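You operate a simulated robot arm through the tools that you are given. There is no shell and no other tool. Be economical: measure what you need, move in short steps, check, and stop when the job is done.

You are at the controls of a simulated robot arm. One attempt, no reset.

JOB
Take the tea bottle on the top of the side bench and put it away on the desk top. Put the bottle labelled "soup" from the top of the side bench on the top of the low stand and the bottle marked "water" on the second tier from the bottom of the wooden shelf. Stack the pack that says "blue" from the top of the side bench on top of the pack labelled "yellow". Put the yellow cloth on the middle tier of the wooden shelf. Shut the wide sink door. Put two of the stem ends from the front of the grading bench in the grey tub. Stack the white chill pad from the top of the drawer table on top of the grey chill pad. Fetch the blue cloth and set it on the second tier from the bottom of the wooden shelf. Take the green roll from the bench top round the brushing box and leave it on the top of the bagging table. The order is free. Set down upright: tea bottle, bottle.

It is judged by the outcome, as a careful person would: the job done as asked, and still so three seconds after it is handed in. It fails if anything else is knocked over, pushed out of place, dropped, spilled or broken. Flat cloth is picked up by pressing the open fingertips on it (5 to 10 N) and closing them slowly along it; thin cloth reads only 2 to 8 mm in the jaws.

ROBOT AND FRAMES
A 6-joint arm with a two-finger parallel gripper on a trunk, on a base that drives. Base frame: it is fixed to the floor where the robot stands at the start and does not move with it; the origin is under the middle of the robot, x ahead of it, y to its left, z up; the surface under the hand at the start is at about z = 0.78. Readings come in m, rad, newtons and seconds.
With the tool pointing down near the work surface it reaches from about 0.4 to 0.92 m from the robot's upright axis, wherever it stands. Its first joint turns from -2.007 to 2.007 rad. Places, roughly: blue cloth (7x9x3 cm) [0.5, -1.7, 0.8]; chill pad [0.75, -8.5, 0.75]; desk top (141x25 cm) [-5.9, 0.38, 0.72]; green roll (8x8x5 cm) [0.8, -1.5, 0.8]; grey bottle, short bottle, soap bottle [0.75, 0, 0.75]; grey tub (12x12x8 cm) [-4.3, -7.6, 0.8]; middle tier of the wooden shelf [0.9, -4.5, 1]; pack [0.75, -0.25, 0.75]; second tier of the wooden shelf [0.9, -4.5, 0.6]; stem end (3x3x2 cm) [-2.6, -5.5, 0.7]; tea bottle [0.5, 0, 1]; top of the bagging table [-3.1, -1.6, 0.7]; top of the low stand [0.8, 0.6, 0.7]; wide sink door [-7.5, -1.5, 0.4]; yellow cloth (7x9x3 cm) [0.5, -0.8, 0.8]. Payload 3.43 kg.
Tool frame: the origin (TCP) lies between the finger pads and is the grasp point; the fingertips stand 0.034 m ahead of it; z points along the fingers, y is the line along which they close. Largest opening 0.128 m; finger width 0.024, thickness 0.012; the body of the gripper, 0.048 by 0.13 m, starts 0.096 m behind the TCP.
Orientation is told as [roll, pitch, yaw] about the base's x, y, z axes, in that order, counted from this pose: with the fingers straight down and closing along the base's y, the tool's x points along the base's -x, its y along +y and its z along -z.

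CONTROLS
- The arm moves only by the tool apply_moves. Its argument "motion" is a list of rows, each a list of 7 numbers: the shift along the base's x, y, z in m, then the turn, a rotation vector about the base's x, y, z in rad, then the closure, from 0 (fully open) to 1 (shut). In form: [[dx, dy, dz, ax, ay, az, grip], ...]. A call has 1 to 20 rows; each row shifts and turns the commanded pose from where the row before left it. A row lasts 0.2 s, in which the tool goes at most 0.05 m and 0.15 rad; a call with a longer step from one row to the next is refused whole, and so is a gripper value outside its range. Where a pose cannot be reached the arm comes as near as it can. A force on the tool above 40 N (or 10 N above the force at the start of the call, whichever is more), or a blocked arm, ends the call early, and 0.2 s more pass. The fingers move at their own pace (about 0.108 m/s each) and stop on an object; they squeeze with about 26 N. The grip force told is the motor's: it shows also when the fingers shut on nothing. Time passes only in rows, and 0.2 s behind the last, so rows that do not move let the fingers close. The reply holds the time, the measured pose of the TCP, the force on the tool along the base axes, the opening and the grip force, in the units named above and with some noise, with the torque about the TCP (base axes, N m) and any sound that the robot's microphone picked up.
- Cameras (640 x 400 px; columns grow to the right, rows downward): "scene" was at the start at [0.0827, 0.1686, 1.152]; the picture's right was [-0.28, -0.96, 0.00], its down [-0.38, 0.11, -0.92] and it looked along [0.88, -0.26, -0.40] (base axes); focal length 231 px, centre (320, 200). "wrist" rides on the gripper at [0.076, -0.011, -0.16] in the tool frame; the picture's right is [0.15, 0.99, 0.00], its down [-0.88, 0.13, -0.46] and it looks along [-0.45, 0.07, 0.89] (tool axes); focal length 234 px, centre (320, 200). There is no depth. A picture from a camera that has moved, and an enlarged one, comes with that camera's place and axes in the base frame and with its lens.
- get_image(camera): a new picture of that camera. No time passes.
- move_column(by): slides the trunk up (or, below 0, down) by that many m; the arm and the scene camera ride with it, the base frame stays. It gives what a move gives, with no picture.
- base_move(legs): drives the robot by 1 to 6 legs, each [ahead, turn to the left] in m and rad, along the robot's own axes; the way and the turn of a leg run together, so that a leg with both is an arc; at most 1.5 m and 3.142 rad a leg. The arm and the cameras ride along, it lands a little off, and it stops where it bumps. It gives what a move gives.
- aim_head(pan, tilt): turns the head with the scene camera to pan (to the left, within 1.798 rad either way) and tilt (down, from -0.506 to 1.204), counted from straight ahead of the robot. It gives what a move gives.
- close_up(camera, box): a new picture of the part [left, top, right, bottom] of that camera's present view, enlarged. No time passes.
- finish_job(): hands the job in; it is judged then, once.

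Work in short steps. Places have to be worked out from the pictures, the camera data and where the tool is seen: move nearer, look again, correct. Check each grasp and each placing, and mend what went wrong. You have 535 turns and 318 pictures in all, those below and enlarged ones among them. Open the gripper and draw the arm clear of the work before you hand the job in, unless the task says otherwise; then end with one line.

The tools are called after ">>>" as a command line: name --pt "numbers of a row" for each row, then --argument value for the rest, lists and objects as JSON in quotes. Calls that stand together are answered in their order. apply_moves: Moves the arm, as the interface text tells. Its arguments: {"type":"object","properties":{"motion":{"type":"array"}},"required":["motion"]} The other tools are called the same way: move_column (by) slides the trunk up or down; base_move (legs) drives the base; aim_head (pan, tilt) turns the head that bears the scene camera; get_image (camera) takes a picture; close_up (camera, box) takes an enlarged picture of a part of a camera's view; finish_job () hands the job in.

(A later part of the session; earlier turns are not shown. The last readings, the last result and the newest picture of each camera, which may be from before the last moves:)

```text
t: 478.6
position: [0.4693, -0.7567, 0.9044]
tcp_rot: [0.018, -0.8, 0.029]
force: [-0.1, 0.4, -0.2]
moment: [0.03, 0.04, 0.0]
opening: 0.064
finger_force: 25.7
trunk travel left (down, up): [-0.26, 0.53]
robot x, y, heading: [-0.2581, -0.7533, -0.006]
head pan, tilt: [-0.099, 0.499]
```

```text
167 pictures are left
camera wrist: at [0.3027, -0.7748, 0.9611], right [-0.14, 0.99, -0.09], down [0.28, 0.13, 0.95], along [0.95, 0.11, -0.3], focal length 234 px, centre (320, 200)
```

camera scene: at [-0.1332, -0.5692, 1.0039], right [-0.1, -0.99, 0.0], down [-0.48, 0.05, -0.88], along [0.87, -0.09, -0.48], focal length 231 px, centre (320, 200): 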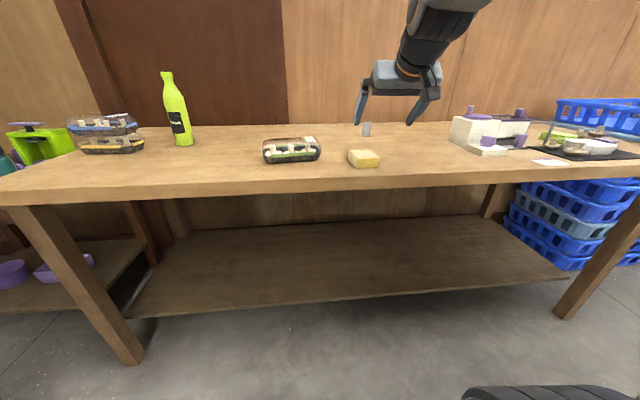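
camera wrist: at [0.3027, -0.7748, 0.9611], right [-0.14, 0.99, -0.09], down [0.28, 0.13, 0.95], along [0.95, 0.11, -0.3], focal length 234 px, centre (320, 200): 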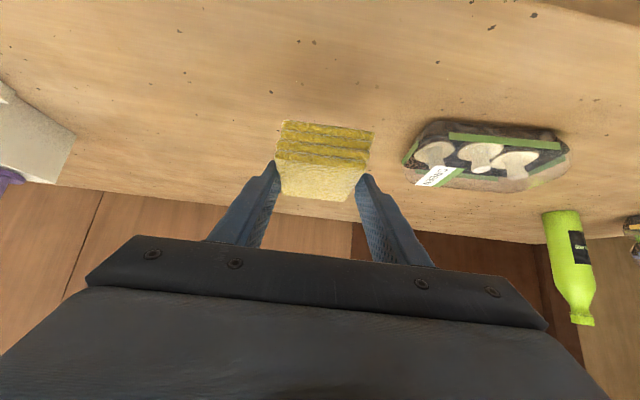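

Held. Raise and drive to the shelf, y≈-4.5, for the middle tier.

>>> move_column --by 0.22

>>> base_move --legs '[[-0.13, 0], [0, -1.562], [1.5, 0], [1.5, 0], [0.74, 0], [0, 1.57]]'

>>> get_image --camera "scene"

```text
t: 481.0
position: [0.4692, -0.7577, 1.1233]
tcp_rot: [0.017, -0.8, 0.031]
force: [-0.6, 0.5, -1.1]
moment: [0.0, -0.02, -0.02]
opening: 0.0639
finger_force: 26.2
trunk travel left (down, up): [-0.48, 0.31]
robot x, y, heading: [-0.2564, -0.7571, -0.008]
head pan, tilt: [-0.099, 0.499]
```

```text
t: 507.6
position: [0.251, -4.5099, 1.1235]
tcp_rot: [0.017, -0.799, 0.007]
force: [-0.2, 0.4, -0.1]
moment: [0.0, 0.02, 0.02]
opening: 0.0638
finger_force: 25.8
trunk travel left (down, up): [-0.48, 0.31]
robot x, y, heading: [-0.4769, -4.4921, -0.034]
head pan, tilt: [-0.099, 0.499]
```

```text
166 pictures are left
camera scene: at [-0.4072, -4.3065, 1.2239], right [-0.13, -0.99, 0.0], down [-0.47, 0.06, -0.88], along [0.87, -0.11, -0.48], focal length 231 px, centre (320, 200)
```

scene: 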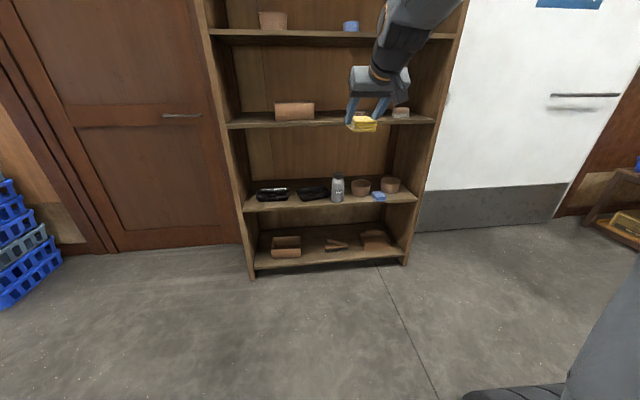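

Turn square and approach.

>>> base_move --legs '[[0, 0.034], [0.38, 0]]'

>>> aim_head --pan -0.1 --tilt 0.3

>>> get_image --camera "scene"

>>> get_image --camera "wrist"

```text
t: 510.3
position: [0.6267, -4.4864, 1.1236]
tcp_rot: [0.018, -0.801, 0.038]
force: [-0.6, 0.3, -1.1]
moment: [0.03, 0.02, -0.01]
opening: 0.064
finger_force: 26.1
trunk travel left (down, up): [-0.48, 0.31]
robot x, y, heading: [-0.1007, -4.4883, 0.008]
head pan, tilt: [-0.099, 0.499]
```

```text
t: 511.1
position: [0.6259, -4.4851, 1.1248]
tcp_rot: [0.016, -0.799, 0.039]
force: [-0.6, -0.4, -0.5]
moment: [-0.01, 0.0, -0.01]
opening: 0.0639
finger_force: 25.8
trunk travel left (down, up): [-0.48, 0.31]
robot x, y, heading: [-0.0999, -4.49, 0.009]
head pan, tilt: [-0.099, 0.3]
```

```text
165 pictures are left
camera scene: at [-0.036, -4.3024, 1.2422], right [-0.09, -1.0, 0.0], down [-0.29, 0.03, -0.96], along [0.95, -0.09, -0.3], focal length 231 px, centre (320, 200)
```

scene: 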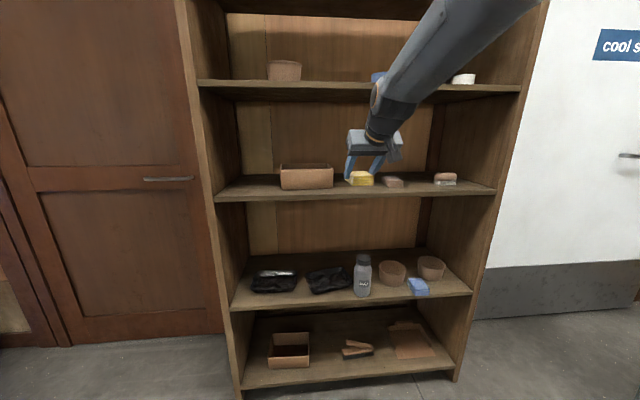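

```text
164 pictures are left
camera wrist: at [0.4606, -4.5056, 1.1797], right [-0.15, 0.98, -0.09], down [0.28, 0.13, 0.95], along [0.95, 0.12, -0.3], focal length 234 px, centre (320, 200)
```

wrist: 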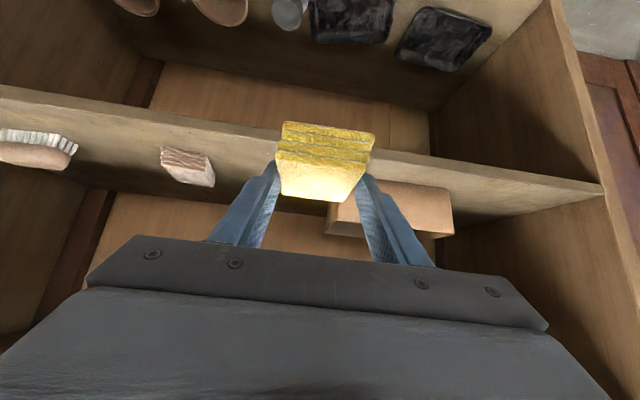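

Gap on the middle tier between box and pink stack is centred at y≈-4.535. Nudge forward, shift and extend.

>>> base_move --legs '[[0.06, 0]]'

>>> apply_moves --pt "0 -0.023 -0.01 0 0 -0.04 0.8" --pt "0 -0.023 -0.01 0 0 -0.04 0.8" --pt "0.033 0 0 0 0 0 0.8" --pt "0.033 0 0 0 0 0 0.8" --pt "0.03 0 -0.01 0 0 0 0.8" --pt "0 0 -0.02 0 0 0 0.8" --pt "0 0 0 0 0 0 0.8"

>>> get_image --camera "wrist"

>>> close_up --camera "scene" --box '[260, 100, 480, 220]'

```text
t: 512.0
position: [0.6858, -4.4857, 1.1242]
tcp_rot: [0.016, -0.801, 0.037]
force: [0.4, -0.8, 0.5]
moment: [0.03, 0.02, 0.01]
opening: 0.0642
finger_force: 26.2
trunk travel left (down, up): [-0.48, 0.31]
robot x, y, heading: [-0.0391, -4.4876, 0.003]
head pan, tilt: [-0.099, 0.3]
```

```text
t: 513.6
position: [0.7819, -4.5292, 1.0724]
tcp_rot: [0.017, -0.8, -0.041]
force: [-0.1, -0.6, 0.8]
moment: [0.0, 0.0, -0.01]
opening: 0.0639
finger_force: 26.0
trunk travel left (down, up): [-0.48, 0.31]
robot x, y, heading: [-0.0342, -4.4854, 0.008]
head pan, tilt: [-0.099, 0.3]
```

```text
163 pictures are left
camera wrist: at [0.616, -4.5362, 1.1284], right [-0.07, 0.99, -0.09], down [0.29, 0.11, 0.95], along [0.95, 0.04, -0.3], focal length 234 px, centre (320, 200)
```

wrist: 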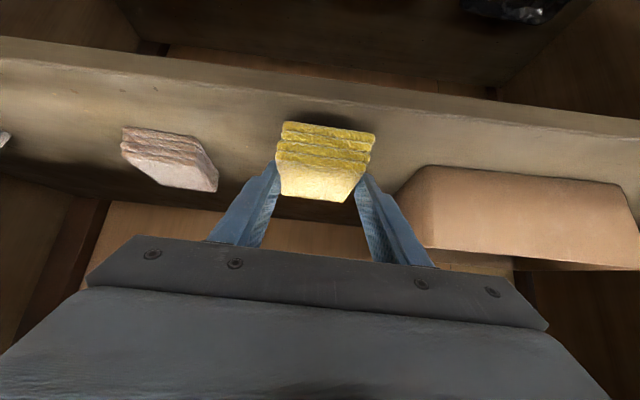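

```text
2.91 times, centred on (370, 160) of scene
camera zoom: at [0.0244, -4.3021, 1.2423], right [-0.09, -1.0, 0.0], down [-0.29, 0.03, -0.96], along [0.95, -0.09, -0.3], focal length 671 px, centre (174, 316)
```

zoom: 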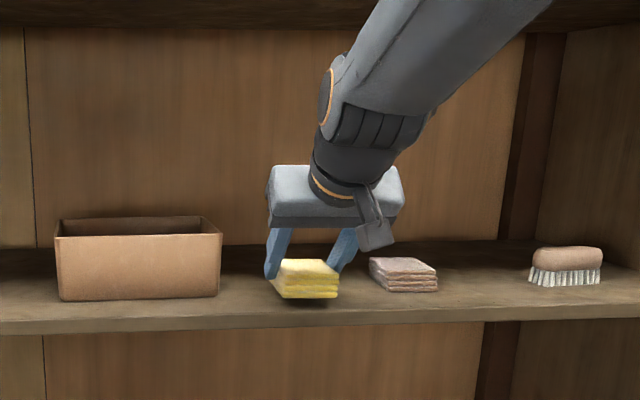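

Well placed over the tier. Lower until contact.

>>> apply_moves --pt "0 0 -0.012 0 0 0 0.8" --pt "0 0 -0.008 0 0 0 0.8" --pt "0 0 -0.005 0 0 0 0.8" --pt "0 0 -0.004 0 0 0 0.8" --pt "0 0 0 0 0 0 0.8"

```text
t: 514.5
position: [0.7859, -4.5306, 1.0586]
tcp_rot: [0.017, -0.818, -0.043]
force: [3.2, 0.3, 9.8]
moment: [-0.12, 0.05, 0.02]
opening: 0.0641
finger_force: 25.7
trunk travel left (down, up): [-0.48, 0.31]
robot x, y, heading: [-0.0362, -4.4872, 0.009]
head pan, tilt: [-0.099, 0.3]
stopped in row 4: the force on the tool passed its limit at 41 N (the readings are from after the stop); the commanded pose is now the measured one
```

Contact at tier height (1.02). Check, then release.

>>> close_up --camera "scene" --box '[260, 100, 480, 220]'

>>> apply_moves --pt "0 0 0.001 0 0 0 0.5" --pt "0 0 0 0 0 0 0.42" --pt "0 0 0 0 0 0 0.4" --pt "0 0 0 0 0 0 0.4"

>>> close_up --camera "scene" --box '[260, 100, 480, 220]'

```text
2.91 times, centred on (370, 160) of scene
camera zoom: at [0.0241, -4.302, 1.2422], right [-0.09, -1.0, 0.0], down [-0.29, 0.03, -0.96], along [0.95, -0.09, -0.3], focal length 671 px, centre (174, 316)
```

zoom: 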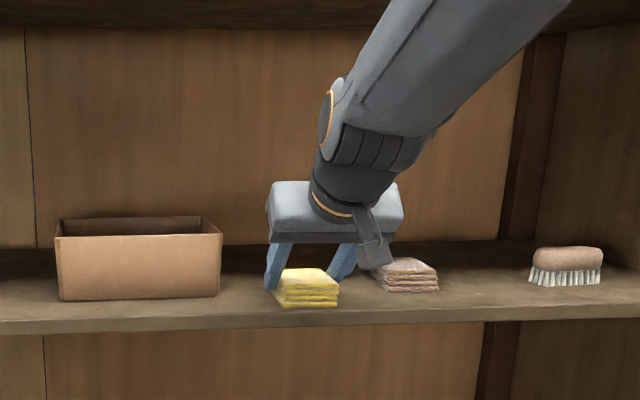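

```text
t: 515.5
position: [0.7851, -4.531, 1.0563]
tcp_rot: [0.019, -0.812, -0.043]
force: [-0.5, -0.1, 0.7]
moment: [0.01, 0.0, 0.01]
opening: 0.0771
finger_force: 0.1
trunk travel left (down, up): [-0.48, 0.31]
robot x, y, heading: [-0.0431, -4.487, 0.004]
head pan, tilt: [-0.099, 0.3]
```

```text
2.91 times, centred on (370, 160) of scene
camera zoom: at [0.0243, -4.3021, 1.2423], right [-0.09, -1.0, 0.0], down [-0.29, 0.03, -0.96], along [0.95, -0.09, -0.3], focal length 671 px, centre (174, 316)
```

zoom: 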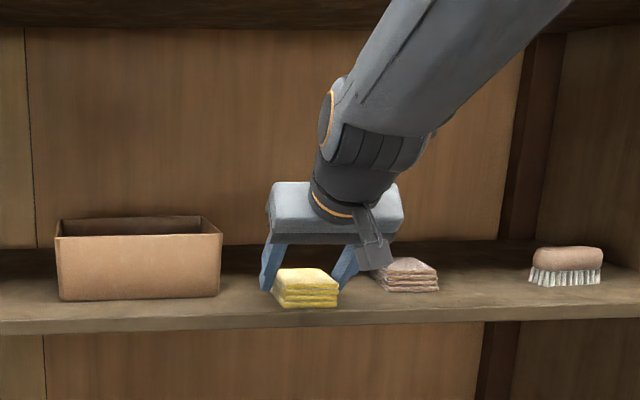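

Released, pink stack unmoved. Retreat, back off and restore tool-down.

>>> apply_moves --pt "-0.02 0.001 0.02 0 0 0 0.4" --pt "-0.03 0.001 0.03 0 0 0 0.4" --pt "-0.03 0.001 0.02 0 0 0 0.3" --pt "-0.02 0.001 0 0 0 0 0"

>>> base_move --legs '[[-0.38, 0]]'

>>> apply_moves --pt "0 0.01 0 0.005 0.14 0.01 0" --pt "0 0.01 0 0.005 0.14 0.01 0" --pt "0 0.01 0 0.005 0.14 0.01 0" --pt "0 0.01 0 0.005 0.14 0.01 0" --pt "0 0 0 0.005 0.14 0 0" --pt "0 0 0 0.004 0.11 0 0" --pt "0 0 0 0 0 0 0"

>>> get_image --camera "scene"

```text
t: 516.5
position: [0.6841, -4.5279, 1.1261]
tcp_rot: [0.018, -0.815, -0.043]
force: [0.1, 0.7, -0.6]
moment: [0.01, -0.01, -0.02]
opening: 0.1278
finger_force: 0.0
trunk travel left (down, up): [-0.48, 0.31]
robot x, y, heading: [-0.0376, -4.4882, 0.003]
head pan, tilt: [-0.099, 0.3]
```

```text
t: 518.9
position: [0.3007, -4.5289, 1.1267]
tcp_rot: [0.017, -0.811, -0.046]
force: [0.1, 0.5, -0.4]
moment: [0.0, -0.01, -0.03]
opening: 0.128
finger_force: 0.1
trunk travel left (down, up): [-0.48, 0.31]
robot x, y, heading: [-0.4189, -4.4876, 0.011]
head pan, tilt: [-0.099, 0.3]
```

```text
t: 520.5
position: [0.3006, -4.4889, 1.1246]
tcp_rot: [0.031, -0.003, -0.007]
force: [0.2, 0.6, 0.4]
moment: [0.0, 0.02, 0.01]
opening: 0.1278
finger_force: 0.0
trunk travel left (down, up): [-0.48, 0.31]
robot x, y, heading: [-0.4217, -4.4907, 0.008]
head pan, tilt: [-0.099, 0.3]
```

```text
159 pictures are left
camera scene: at [-0.3592, -4.3039, 1.2423], right [-0.09, -1.0, 0.0], down [-0.29, 0.03, -0.96], along [0.95, -0.09, -0.3], focal length 231 px, centre (320, 200)
```

scene: 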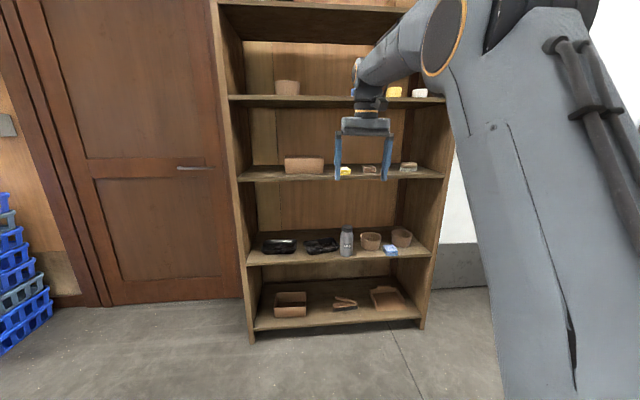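

Yellow and blue cloths done. Next the chill pads at (0.75,-8.5): I turn south and look.

>>> base_move --legs '[[0, -1.578]]'

>>> move_column --by -0.08

>>> aim_head --pan 0.0 --tilt 0.2

>>> get_image --camera "scene"

```text
t: 524.8
position: [-0.4368, -5.2135, 1.1259]
tcp_rot: [0.031, -0.004, -1.598]
force: [0.6, 0.3, 0.1]
moment: [-0.01, 0.0, -0.03]
opening: 0.1282
finger_force: 0.0
trunk travel left (down, up): [-0.48, 0.31]
robot x, y, heading: [-0.4235, -4.4888, -1.589]
head pan, tilt: [-0.099, 0.3]
```

```text
t: 525.9
position: [-0.4371, -5.2133, 1.0472]
tcp_rot: [0.033, -0.005, -1.598]
force: [0.3, -0.3, 0.1]
moment: [0.02, 0.01, 0.01]
opening: 0.128
finger_force: 0.1
trunk travel left (down, up): [-0.4, 0.39]
robot x, y, heading: [-0.4239, -4.4928, -1.588]
head pan, tilt: [-0.099, 0.3]
```

```text
t: 526.6
position: [-0.4366, -5.2132, 1.0463]
tcp_rot: [0.032, -0.003, -1.6]
force: [-0.1, -0.3, -1.1]
moment: [-0.04, 0.0, 0.01]
opening: 0.1283
finger_force: 0.1
trunk travel left (down, up): [-0.4, 0.39]
robot x, y, heading: [-0.4239, -4.4914, -1.585]
head pan, tilt: [0.0, 0.201]
```

```text
158 pictures are left
camera scene: at [-0.2301, -4.5809, 1.1716], right [-1.0, 0.02, 0.0], down [0.0, 0.2, -0.98], along [-0.02, -0.98, -0.2], focal length 231 px, centre (320, 200)
```

scene: 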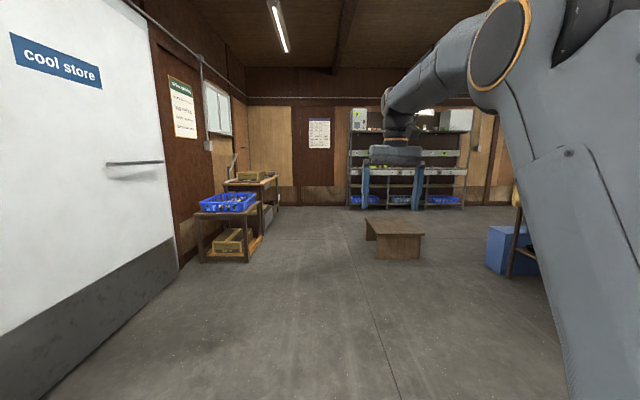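

Path is clear between the cart (x≥0.45) and the low stool (x≤-0.85). I drive to y≈-8.5 and face +x.

>>> base_move --legs '[[0, 0.05], [1.5, 0], [1.5, 0], [0.98, 0], [0, 1.55]]'

>>> aim_head --pan -0.1 --tilt 0.5

>>> get_image --camera "scene"

```text
t: 550.0
position: [0.3608, -8.5083, 1.0467]
tcp_rot: [0.03, -0.004, -0.039]
force: [-0.6, 0.7, -0.2]
moment: [0.01, 0.0, 0.01]
opening: 0.1281
finger_force: 0.0
trunk travel left (down, up): [-0.4, 0.39]
robot x, y, heading: [-0.3639, -8.4851, -0.027]
head pan, tilt: [0.0, 0.201]
```

```text
t: 550.8
position: [0.3619, -8.509, 1.0469]
tcp_rot: [0.033, -0.005, -0.038]
force: [-0.9, -0.4, -0.2]
moment: [0.05, -0.01, -0.01]
opening: 0.1279
finger_force: 0.1
trunk travel left (down, up): [-0.4, 0.39]
robot x, y, heading: [-0.3643, -8.4895, -0.025]
head pan, tilt: [-0.099, 0.499]
```

```text
157 pictures are left
camera scene: at [-0.2729, -8.3032, 1.144], right [-0.13, -0.99, 0.0], down [-0.47, 0.06, -0.88], along [0.87, -0.11, -0.48], focal length 231 px, centre (320, 200)
```

scene: 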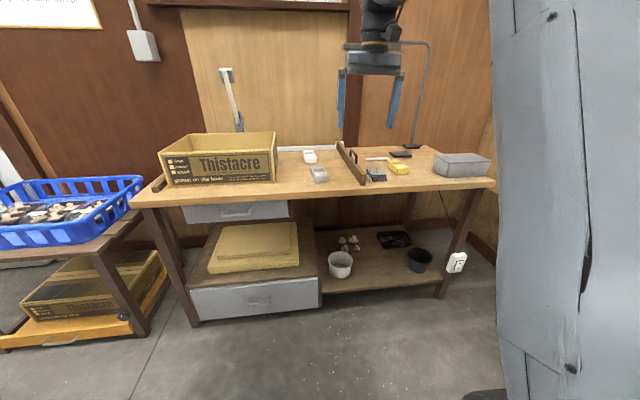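

>>> close_up --camera "scene" --box '[260, 130, 430, 220]'

>>> base_move --legs '[[0, 0.02], [0.3, 0]]'

>>> get_image --camera "scene"

>>> get_image --camera "wrist"

```text
3.76 times, centred on (345, 175) of scene
camera zoom: at [-0.2729, -8.3032, 1.144], right [-0.13, -0.99, 0.0], down [-0.47, 0.06, -0.88], along [0.87, -0.11, -0.48], focal length 869 px, centre (226, 294)
```

zoom: 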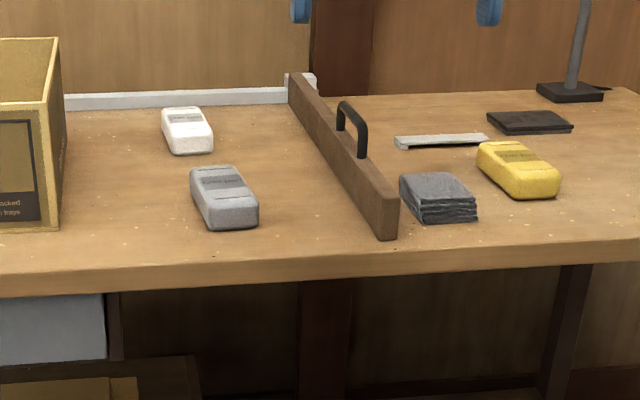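

```text
t: 553.2
position: [0.6647, -8.5008, 1.0474]
tcp_rot: [0.031, -0.005, -0.025]
force: [0.7, 0.2, -0.7]
moment: [0.02, 0.03, 0.02]
opening: 0.1281
finger_force: 0.0
trunk travel left (down, up): [-0.4, 0.39]
robot x, y, heading: [-0.0632, -8.4874, -0.011]
head pan, tilt: [-0.099, 0.499]
```

```text
155 pictures are left
camera scene: at [0.0266, -8.3048, 1.1439], right [-0.11, -0.99, 0.0], down [-0.48, 0.05, -0.88], along [0.87, -0.1, -0.48], focal length 231 px, centre (320, 200)
```

scene: 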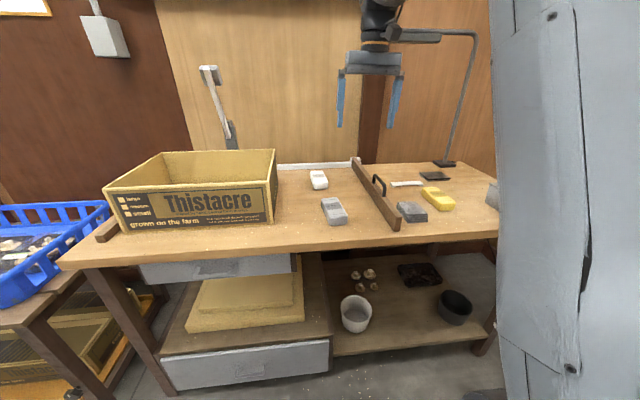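

```text
154 pictures are left
camera wrist: at [0.5879, -8.5152, 1.2046], right [-0.12, 0.99, 0.03], down [0.88, 0.09, 0.46], along [0.46, 0.08, -0.89], focal length 234 px, centre (320, 200)
```

wrist: 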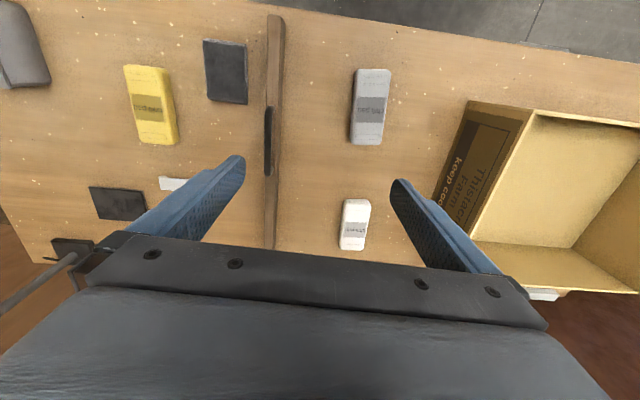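

White pad centre ≈(0.87,-8.393), grey ≈(0.628,-8.41), tops z≈0.768. Drive 0.1 forward and go above the white pad.

>>> base_move --legs '[[0.1, 0]]'

>>> apply_moves --pt "0.0 0.03 0 -0.031 0.005 0.04 0" --pt "0.02 0.035 0 0 0 0.04 0" --pt "0.03 0.03 0 0 0 0.02 0" --pt "0.035 0.013 0 0 0 0 0" --pt "0.02 0 -0.03 0 0 0 0" --pt "0 0 -0.04 0 0 0 0" --pt "0 0 0 0 0 0 0"

>>> get_image --camera "wrist"

```text
t: 554.4
position: [0.764, -8.5022, 1.0462]
tcp_rot: [0.03, -0.004, -0.022]
force: [0.4, -0.9, -0.7]
moment: [-0.01, -0.01, 0.01]
opening: 0.128
finger_force: 0.2
trunk travel left (down, up): [-0.4, 0.39]
robot x, y, heading: [0.0386, -8.4927, -0.012]
head pan, tilt: [-0.099, 0.499]
```

```text
t: 556.0
position: [0.8677, -8.3927, 0.9778]
tcp_rot: [0.001, 0.001, 0.077]
force: [0.1, -0.5, 0.8]
moment: [0.0, 0.01, 0.03]
opening: 0.1281
finger_force: 0.2
trunk travel left (down, up): [-0.4, 0.39]
robot x, y, heading: [0.0403, -8.4912, -0.016]
head pan, tilt: [-0.099, 0.499]
```

```text
153 pictures are left
camera wrist: at [0.7938, -8.4107, 1.1362], right [-0.22, 0.97, 0.0], down [0.87, 0.2, 0.46], along [0.44, 0.1, -0.89], focal length 234 px, centre (320, 200)
```

wrist: 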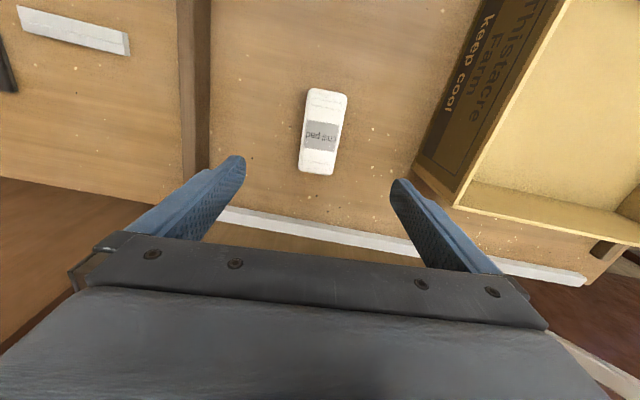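

Centred. Descend and grip the white pad.

>>> apply_moves --pt "-0.002 0.001 -0.045 0 0 0.015 0" --pt "0 0 -0.045 0 0 0 0" --pt "0 0 -0.045 0 0 0 0" --pt "0 0 -0.04 0 0 0 0" --pt "0 0 -0.015 0 0 0 0" --pt "0 0 0 0 0 0 0"

>>> get_image --camera "wrist"

```text
t: 557.3
position: [0.8661, -8.3904, 0.7948]
tcp_rot: [0.0, -0.006, 0.092]
force: [-13.1, 0.2, 15.1]
moment: [-0.76, 0.54, -0.71]
opening: 0.1278
finger_force: 0.0
trunk travel left (down, up): [-0.4, 0.39]
robot x, y, heading: [0.0428, -8.4909, -0.005]
head pan, tilt: [-0.099, 0.499]
stopped in row 6: the force on the tool passed its limit at 42 N (the readings are from after the stop); the commanded pose is now the measured one
```

```text
152 pictures are left
camera wrist: at [0.7918, -8.4095, 0.9523], right [-0.24, 0.97, 0.0], down [0.86, 0.21, 0.46], along [0.45, 0.11, -0.89], focal length 234 px, centre (320, 200)
```

wrist: 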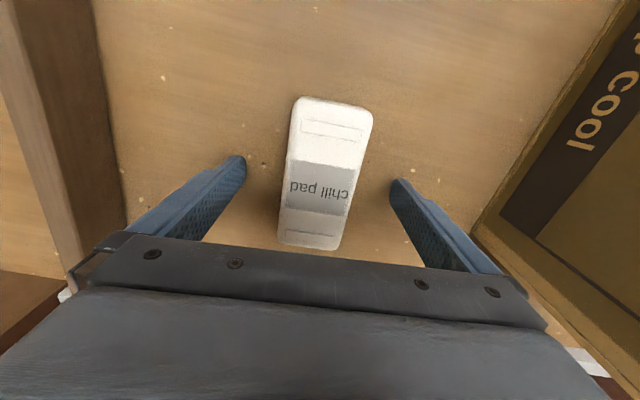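

Fingertips touch the table (z≈0.76). Rise 4 mm and close.

>>> apply_moves --pt "0 0 0.005 0 0 0 0" --pt "0 0 0 0 0 0 0.3" --pt "0 0 0 0 0 0 0.6" --pt "0 0 0 0 0 0 0.8" --pt "0 0 0 0 0 0 0.8" --pt "0 0 0.02 0 0 0 0.8" --pt "0 0 0.04 0 0 0 0.8" --pt "0 0 0.04 0 0 0 0.8" --pt "0 0 0 0 0 0 0.8"

>>> get_image --camera "wrist"

```text
t: 559.3
position: [0.8665, -8.3897, 0.8965]
tcp_rot: [-0.001, -0.004, 0.093]
force: [-0.7, -0.2, -1.5]
moment: [0.04, 0.04, 0.01]
opening: 0.0559
finger_force: 25.9
trunk travel left (down, up): [-0.4, 0.39]
robot x, y, heading: [0.0392, -8.4872, -0.015]
head pan, tilt: [-0.099, 0.499]
```

```text
151 pictures are left
camera wrist: at [0.7924, -8.4074, 1.0548], right [-0.24, 0.97, 0.0], down [0.86, 0.21, 0.46], along [0.45, 0.11, -0.89], focal length 234 px, centre (320, 200)
```

wrist: 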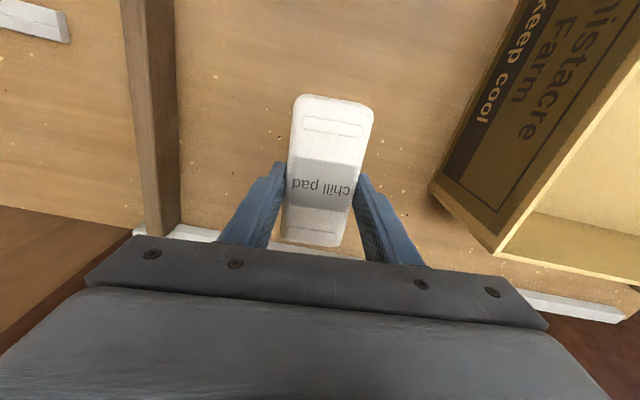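

Held at 56 mm. Carry toward the grey pad and look.

>>> apply_moves --pt "-0.03 0 0.02 0 0 0 0.8" --pt "-0.04 -0.003 0 0 0 0.01 0.8" --pt "-0.04 -0.003 0 0 0 0.01 0.8" --pt "-0.04 -0.003 0 0 0 0.01 0.8" --pt "-0.04 -0.003 0 0 0 0.01 0.8" --pt "-0.04 -0.004 0 0 0 0 0.8" --pt "-0.01 -0.004 0 0 0 0 0.8" --pt "0 0 0 0 0 0 0.8"

>>> get_image --camera "wrist"

>>> close_up --camera "scene" --box '[270, 130, 430, 250]'

```text
t: 561.1
position: [0.6273, -8.4106, 0.9168]
tcp_rot: [0.002, -0.005, 0.131]
force: [-0.1, 0.0, -1.6]
moment: [0.03, -0.03, 0.03]
opening: 0.0556
finger_force: 25.6
trunk travel left (down, up): [-0.4, 0.39]
robot x, y, heading: [0.0387, -8.4883, -0.012]
head pan, tilt: [-0.099, 0.499]
```

```text
150 pictures are left
camera wrist: at [0.5538, -8.4306, 1.0746], right [-0.28, 0.96, 0.0], down [0.85, 0.24, 0.46], along [0.44, 0.13, -0.89], focal length 234 px, centre (320, 200)
```

wrist: 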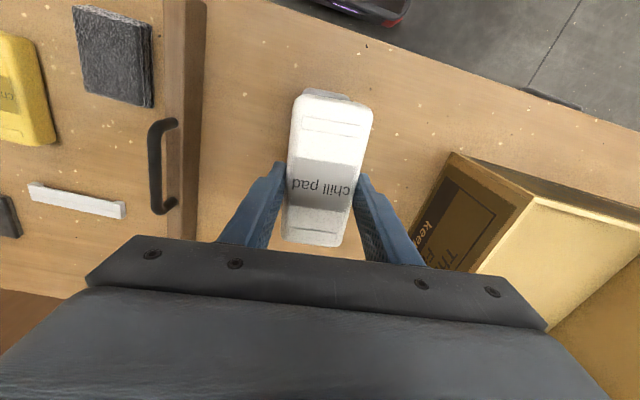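

```text
3.33 times, centred on (350, 190) of scene
camera zoom: at [0.1268, -8.3059, 1.1439], right [-0.11, -0.99, 0.0], down [-0.48, 0.05, -0.88], along [0.87, -0.1, -0.48], focal length 769 px, centre (220, 233)
```

zoom: 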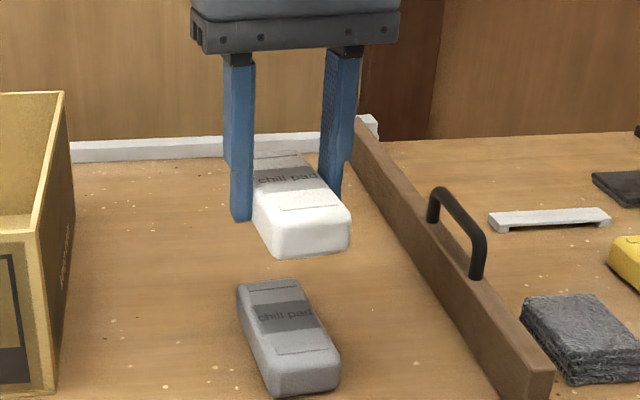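

White and grey pads are aligned within ~5 mm. Descend to contact.

>>> apply_moves --pt "0.002 0.001 -0.04 0 0.004 -0.015 0.8" --pt "0 0 -0.03 0 0 0 0.8" --pt "0 0 -0.01 0 0 0 0.8" --pt "0 0 -0.005 0 0 0 0.8" --pt "0 0 0 0 0 0 0.8"

>>> close_up --camera "scene" --box '[270, 130, 430, 250]'

```text
t: 562.3
position: [0.6306, -8.4093, 0.8307]
tcp_rot: [0.002, -0.002, 0.116]
force: [-0.5, -0.7, -2.3]
moment: [0.03, -0.03, 0.03]
opening: 0.0556
finger_force: 25.3
trunk travel left (down, up): [-0.4, 0.39]
robot x, y, heading: [0.0393, -8.4914, -0.013]
head pan, tilt: [-0.099, 0.499]
```

```text
3.33 times, centred on (350, 190) of scene
camera zoom: at [0.1267, -8.3059, 1.1439], right [-0.11, -0.99, 0.0], down [-0.48, 0.05, -0.88], along [0.87, -0.1, -0.48], focal length 769 px, centre (220, 233)
```

zoom: 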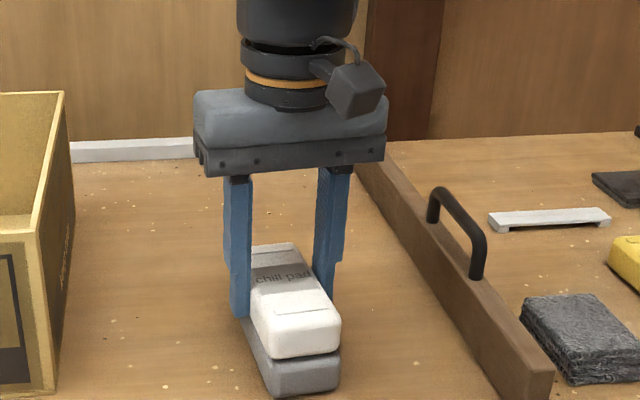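

>>> apply_moves --pt "0 0 -0.004 0 0 0 0.8" --pt "0 0 -0.003 0 0 0 0.8" --pt "0 0 -0.003 0 0 0 0.8" --pt "0 0 0 0 0 0 0.8"

```text
t: 563.0
position: [0.6326, -8.4101, 0.8285]
tcp_rot: [-0.001, -0.008, 0.118]
force: [-3.3, 0.3, 15.2]
moment: [-0.35, 0.73, 0.0]
opening: 0.0557
finger_force: 26.3
trunk travel left (down, up): [-0.4, 0.39]
robot x, y, heading: [0.0396, -8.4891, -0.008]
head pan, tilt: [-0.099, 0.499]
stopped in row 3: the force on the tool passed its limit at 46 N (the readings are from after the stop); the commanded pose is now the measured one
```

Contact. Release gently and rise.

>>> apply_moves --pt "0 0 0.001 0 0 0 0.7" --pt "0 0 0 0 0 0 0.5" --pt "0 0 0 0 0 0 0.42" --pt "0 0 0 0 0 0 0.4" --pt "0 0 0.02 0 0 0 0.4" --pt "0 0 0.04 0 0 0 0.4" --pt "0 0 0.045 0 0 0 0.2" --pt "0 0 0.045 0 0 0 0" --pt "0 0 0.045 0 0 0 0" --pt "0 0 0.03 0 0 0 0"

>>> close_up --camera "scene" --box '[270, 130, 430, 250]'

```text
t: 565.2
position: [0.6298, -8.4074, 1.0537]
tcp_rot: [0.003, -0.006, 0.118]
force: [0.7, 0.2, -0.7]
moment: [0.02, 0.0, -0.01]
opening: 0.1281
finger_force: 0.0
trunk travel left (down, up): [-0.4, 0.39]
robot x, y, heading: [0.037, -8.4891, -0.009]
head pan, tilt: [-0.099, 0.499]
```

```text
3.33 times, centred on (350, 190) of scene
camera zoom: at [0.1268, -8.3059, 1.1439], right [-0.11, -0.99, 0.0], down [-0.48, 0.05, -0.88], along [0.87, -0.1, -0.48], focal length 769 px, centre (220, 233)
```

zoom: 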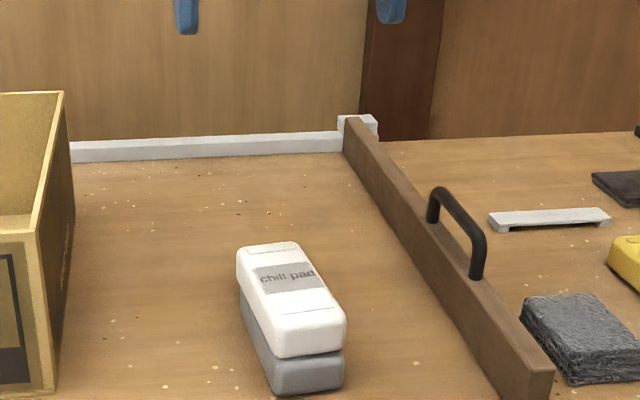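

Pads stacked. Next the grading bench: back off, turn toward -x/+y and look.

>>> base_move --legs '[[-0.45, 0], [0, 2.4]]'

>>> aim_head --pan 0.0 --tilt 0.2

>>> get_image --camera "scene"

>>> aim_head --pan 0.8 --tilt 0.2

>>> get_image --camera "scene"

```text
t: 573.6
position: [-0.8987, -8.1436, 1.0524]
tcp_rot: [0.002, -0.008, 2.512]
force: [-0.4, 0.2, 0.0]
moment: [0.0, 0.0, 0.02]
opening: 0.128
finger_force: 0.0
trunk travel left (down, up): [-0.4, 0.39]
robot x, y, heading: [-0.4078, -8.4843, 2.388]
head pan, tilt: [-0.099, 0.499]
```

```text
t: 574.5
position: [-0.8994, -8.1437, 1.0529]
tcp_rot: [0.001, -0.009, 2.514]
force: [0.2, -0.4, 0.3]
moment: [0.0, 0.01, 0.03]
opening: 0.128
finger_force: 0.1
trunk travel left (down, up): [-0.4, 0.39]
robot x, y, heading: [-0.4082, -8.481, 2.388]
head pan, tilt: [0.0, 0.201]
```

```text
146 pictures are left
camera scene: at [-0.6071, -8.5658, 1.1715], right [0.69, 0.73, 0.0], down [0.15, -0.14, -0.98], along [-0.71, 0.67, -0.2], focal length 231 px, centre (320, 200)
```

scene: 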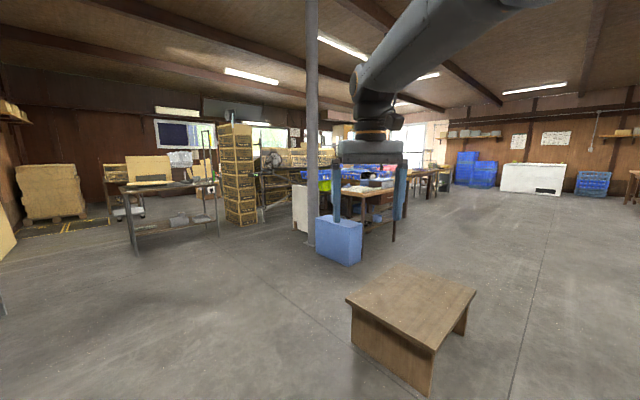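

```text
t: 575.6
position: [-0.8977, -8.1435, 1.0529]
tcp_rot: [0.002, -0.007, 2.513]
force: [0.5, 0.0, 0.5]
moment: [0.01, 0.03, 0.03]
opening: 0.128
finger_force: 0.1
trunk travel left (down, up): [-0.4, 0.39]
robot x, y, heading: [-0.4103, -8.4843, 2.385]
head pan, tilt: [0.799, 0.201]
```

```text
145 pictures are left
camera scene: at [-0.6325, -8.6337, 1.1716], right [-0.04, 1.0, 0.0], down [0.2, 0.01, -0.98], along [-0.98, -0.04, -0.2], focal length 231 px, centre (320, 200)
```

scene: 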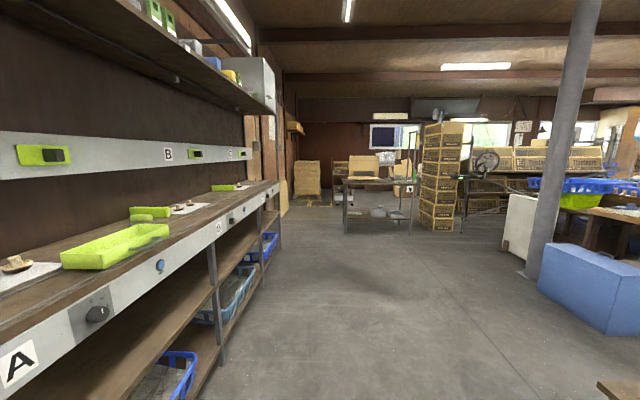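

The grading bench lies beyond the stool and blue box; I go north along x≈-0.4 to y≈-5.7 and face west to look.

>>> base_move --legs '[[0, -0.815], [1.5, 0], [1.3, 0], [0, 1.57]]'

>>> aim_head --pan 0.0 --tilt 0.25

>>> get_image --camera "scene"

```text
t: 595.2
position: [-0.996, -5.7343, 1.0535]
tcp_rot: [0.002, -0.008, -3.023]
force: [0.2, 0.1, -0.3]
moment: [0.02, -0.01, 0.02]
opening: 0.1278
finger_force: 0.1
trunk travel left (down, up): [-0.4, 0.39]
robot x, y, heading: [-0.4056, -5.6537, 3.13]
head pan, tilt: [0.799, 0.201]
```

```text
t: 596.3
position: [-0.9958, -5.7339, 1.0533]
tcp_rot: [0.002, -0.007, -3.022]
force: [-0.1, 0.1, -0.3]
moment: [-0.01, 0.03, -0.01]
opening: 0.128
finger_force: 0.0
trunk travel left (down, up): [-0.4, 0.39]
robot x, y, heading: [-0.4027, -5.6521, 3.134]
head pan, tilt: [0.0, 0.25]
```

```text
144 pictures are left
camera scene: at [-0.4958, -5.8451, 1.167], right [0.01, 1.0, 0.0], down [0.25, 0.0, -0.97], along [-0.97, 0.01, -0.25], focal length 231 px, centre (320, 200)
```

scene: 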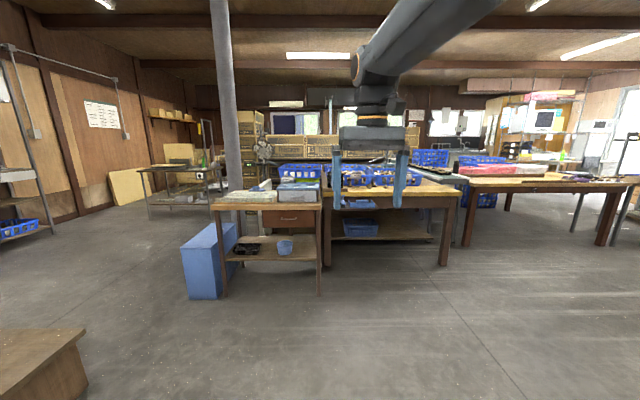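

The wooden bench ahead at px(354,192) is the grading bench. Drive closer.

>>> base_move --legs '[[1.15, 0.0]]'

>>> aim_head --pan -0.1 --tilt 0.4

>>> get_image --camera "scene"

```text
t: 602.1
position: [-2.1383, -5.7182, 1.052]
tcp_rot: [0.001, -0.007, -3.027]
force: [0.8, 0.6, 1.0]
moment: [0.01, 0.0, 0.02]
opening: 0.1282
finger_force: 0.1
trunk travel left (down, up): [-0.4, 0.39]
robot x, y, heading: [-1.5453, -5.6367, 3.13]
head pan, tilt: [0.0, 0.25]
```

```text
t: 602.8
position: [-2.1387, -5.719, 1.054]
tcp_rot: [-0.003, -0.006, -3.027]
force: [-0.1, 0.5, -0.6]
moment: [-0.01, -0.03, 0.0]
opening: 0.1279
finger_force: 0.0
trunk travel left (down, up): [-0.4, 0.39]
robot x, y, heading: [-1.549, -5.6369, 3.129]
head pan, tilt: [-0.099, 0.4]
```

```text
143 pictures are left
camera scene: at [-1.638, -5.8228, 1.1531], right [0.11, 0.99, 0.0], down [0.39, -0.04, -0.92], along [-0.92, 0.1, -0.39], focal length 231 px, centre (320, 200)
```

scene: 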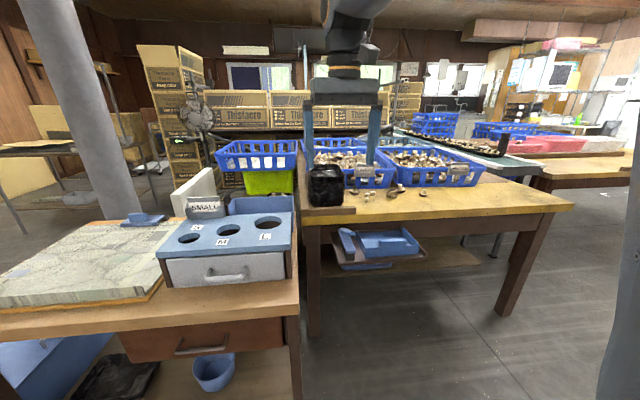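

>>> close_up --camera "scene" --box '[290, 130, 570, 230]'

>>> get_image --camera "wrist"

```text
2.29 times, centred on (430, 180) of scene
camera zoom: at [-1.638, -5.8228, 1.1531], right [0.11, 0.99, 0.0], down [0.39, -0.04, -0.92], along [-0.92, 0.1, -0.39], focal length 528 px, centre (69, 246)
```

zoom: 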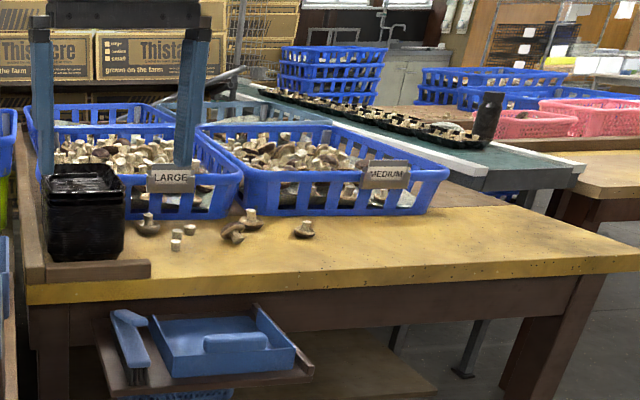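

```text
141 pictures are left
camera wrist: at [-2.0626, -5.6985, 1.211], right [0.26, -0.97, 0.0], down [-0.86, -0.23, 0.46], along [-0.45, -0.12, -0.89], focal length 234 px, centre (320, 200)
```

wrist: 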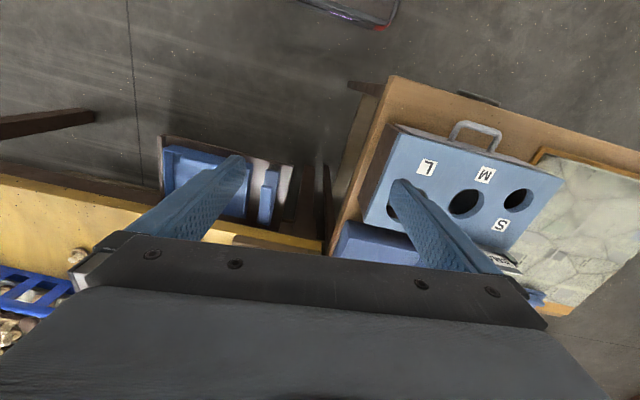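

Stem ends are the small white cylinders near (-2.7,-5.46). I reposition to (-1.95,-5.45) facing -x.

>>> base_move --legs '[[0, -0.43], [0.44, 0], [0, 0.44]]'

>>> apply_moves --pt "0 0 0.02 0 0 -0.05 0" --pt "0 0.03 0.02 0 0 -0.05 0" --pt "0 0 0 0 0 0 0"

>>> get_image --camera "wrist"

>>> aim_head --pan -0.1 --tilt 0.6

>>> get_image --camera "scene"

```text
t: 608.1
position: [-2.5277, -5.5346, 1.0532]
tcp_rot: [0.0, -0.006, -3.016]
force: [0.1, -0.3, -0.4]
moment: [-0.02, 0.04, -0.01]
opening: 0.1278
finger_force: 0.0
trunk travel left (down, up): [-0.4, 0.39]
robot x, y, heading: [-1.9401, -5.45, 3.137]
head pan, tilt: [-0.099, 0.4]
```

```text
t: 608.9
position: [-2.527, -5.5043, 1.0927]
tcp_rot: [-0.001, -0.01, -3.115]
force: [0.1, -0.3, -0.1]
moment: [0.0, 0.03, 0.0]
opening: 0.128
finger_force: 0.0
trunk travel left (down, up): [-0.4, 0.39]
robot x, y, heading: [-1.9391, -5.4498, 3.138]
head pan, tilt: [-0.099, 0.4]
```

```text
140 pictures are left
camera wrist: at [-2.4493, -5.4908, 1.2504], right [0.17, -0.99, 0.0], down [-0.87, -0.15, 0.46], along [-0.46, -0.08, -0.89], focal length 234 px, centre (320, 200)
```

wrist: 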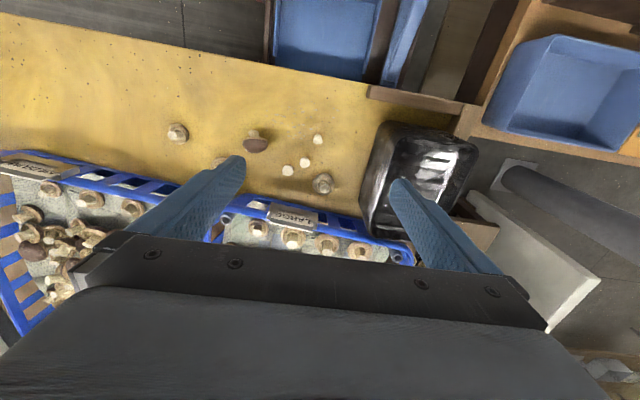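

```text
t: 609.6
position: [-2.5277, -5.5038, 1.0916]
tcp_rot: [0.0, -0.008, -3.115]
force: [-0.1, -0.3, -0.6]
moment: [0.0, -0.01, -0.03]
opening: 0.1278
finger_force: 0.2
trunk travel left (down, up): [-0.4, 0.39]
robot x, y, heading: [-1.9375, -5.449, 3.143]
head pan, tilt: [-0.099, 0.6]
```

```text
139 pictures are left
camera scene: at [-2.022, -5.6348, 1.1349], right [0.1, 0.99, 0.0], down [0.56, -0.06, -0.83], along [-0.82, 0.08, -0.56], focal length 231 px, centre (320, 200)
```

scene: 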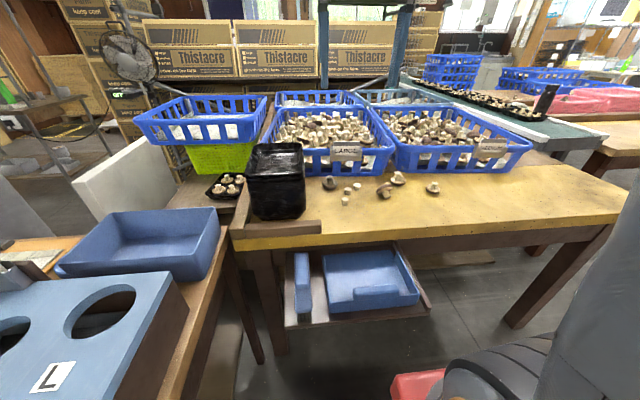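

>>> close_up --camera "scene" --box '[300, 160, 460, 220]'

>>> close_up --camera "wrist" --box '[150, 100, 390, 220]'

```text
4.00 times, centred on (380, 190) of scene
camera zoom: at [-2.022, -5.6348, 1.1349], right [0.1, 0.99, 0.0], down [0.56, -0.06, -0.83], along [-0.82, 0.08, -0.56], focal length 923 px, centre (80, 240)
```

zoom: 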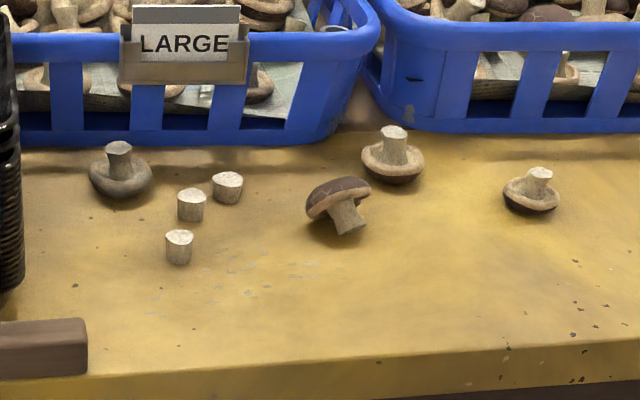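

```text
2.67 times, centred on (270, 160) of wrist
camera zoom: at [-2.4493, -5.4909, 1.2502], right [0.17, -0.99, 0.0], down [-0.87, -0.15, 0.46], along [-0.46, -0.08, -0.89], focal length 624 px, centre (453, 307)
```

zoom: 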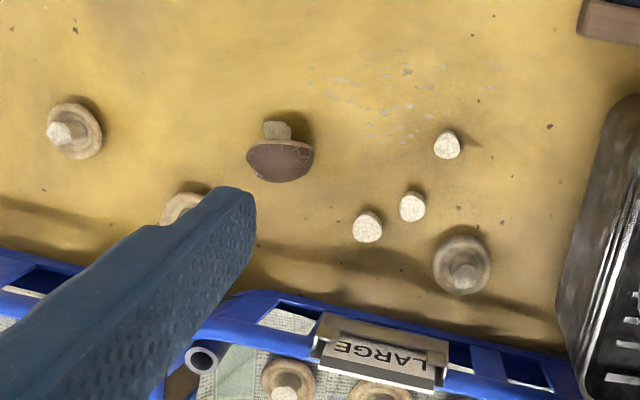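

Three stem ends: A(-2.571,-5.507), B(-2.627,-5.486), C(-2.652,-5.450); bench z≈0.715. I take A first.

>>> apply_moves --pt "-0.04 -0.002 -0.02 0 0.008 0 0.45" --pt "-0.003 -0.002 -0.045 0 0 0 0.45" --pt "0 0 -0.045 0 0 0 0.45" --pt "0 0 -0.045 0 0 0 0.45" --pt "0 0 -0.045 0 0 0 0.45" --pt "0 0 -0.03 0 0 0 0.45" --pt "0 0 0 0 0 0 0.45"

>>> get_image --camera "wrist"

>>> close_up --camera "scene" --box '[300, 140, 460, 220]'

```text
t: 611.2
position: [-2.5702, -5.5104, 0.8639]
tcp_rot: [0.001, -0.016, -3.115]
force: [-0.6, 0.1, 0.4]
moment: [-0.01, 0.02, 0.01]
opening: 0.0704
finger_force: 0.1
trunk travel left (down, up): [-0.4, 0.39]
robot x, y, heading: [-1.9379, -5.4481, 3.14]
head pan, tilt: [-0.099, 0.6]
```

```text
136 pictures are left
camera wrist: at [-2.4915, -5.4966, 1.0212], right [0.17, -0.99, 0.0], down [-0.87, -0.15, 0.47], along [-0.46, -0.08, -0.88], focal length 234 px, centre (320, 200)
```

wrist: 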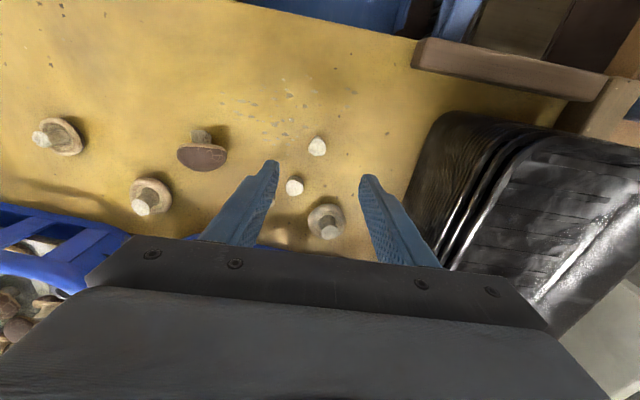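

```text
4.00 times, centred on (380, 180) of scene
camera zoom: at [-2.0219, -5.6348, 1.1348], right [0.1, 0.99, 0.0], down [0.56, -0.06, -0.83], along [-0.82, 0.08, -0.56], focal length 923 px, centre (80, 280)
```

zoom: 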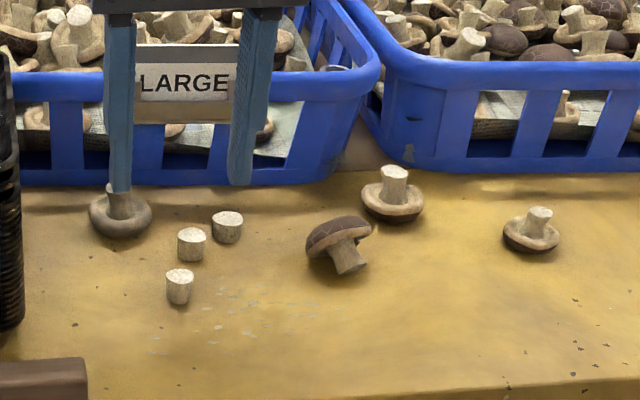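

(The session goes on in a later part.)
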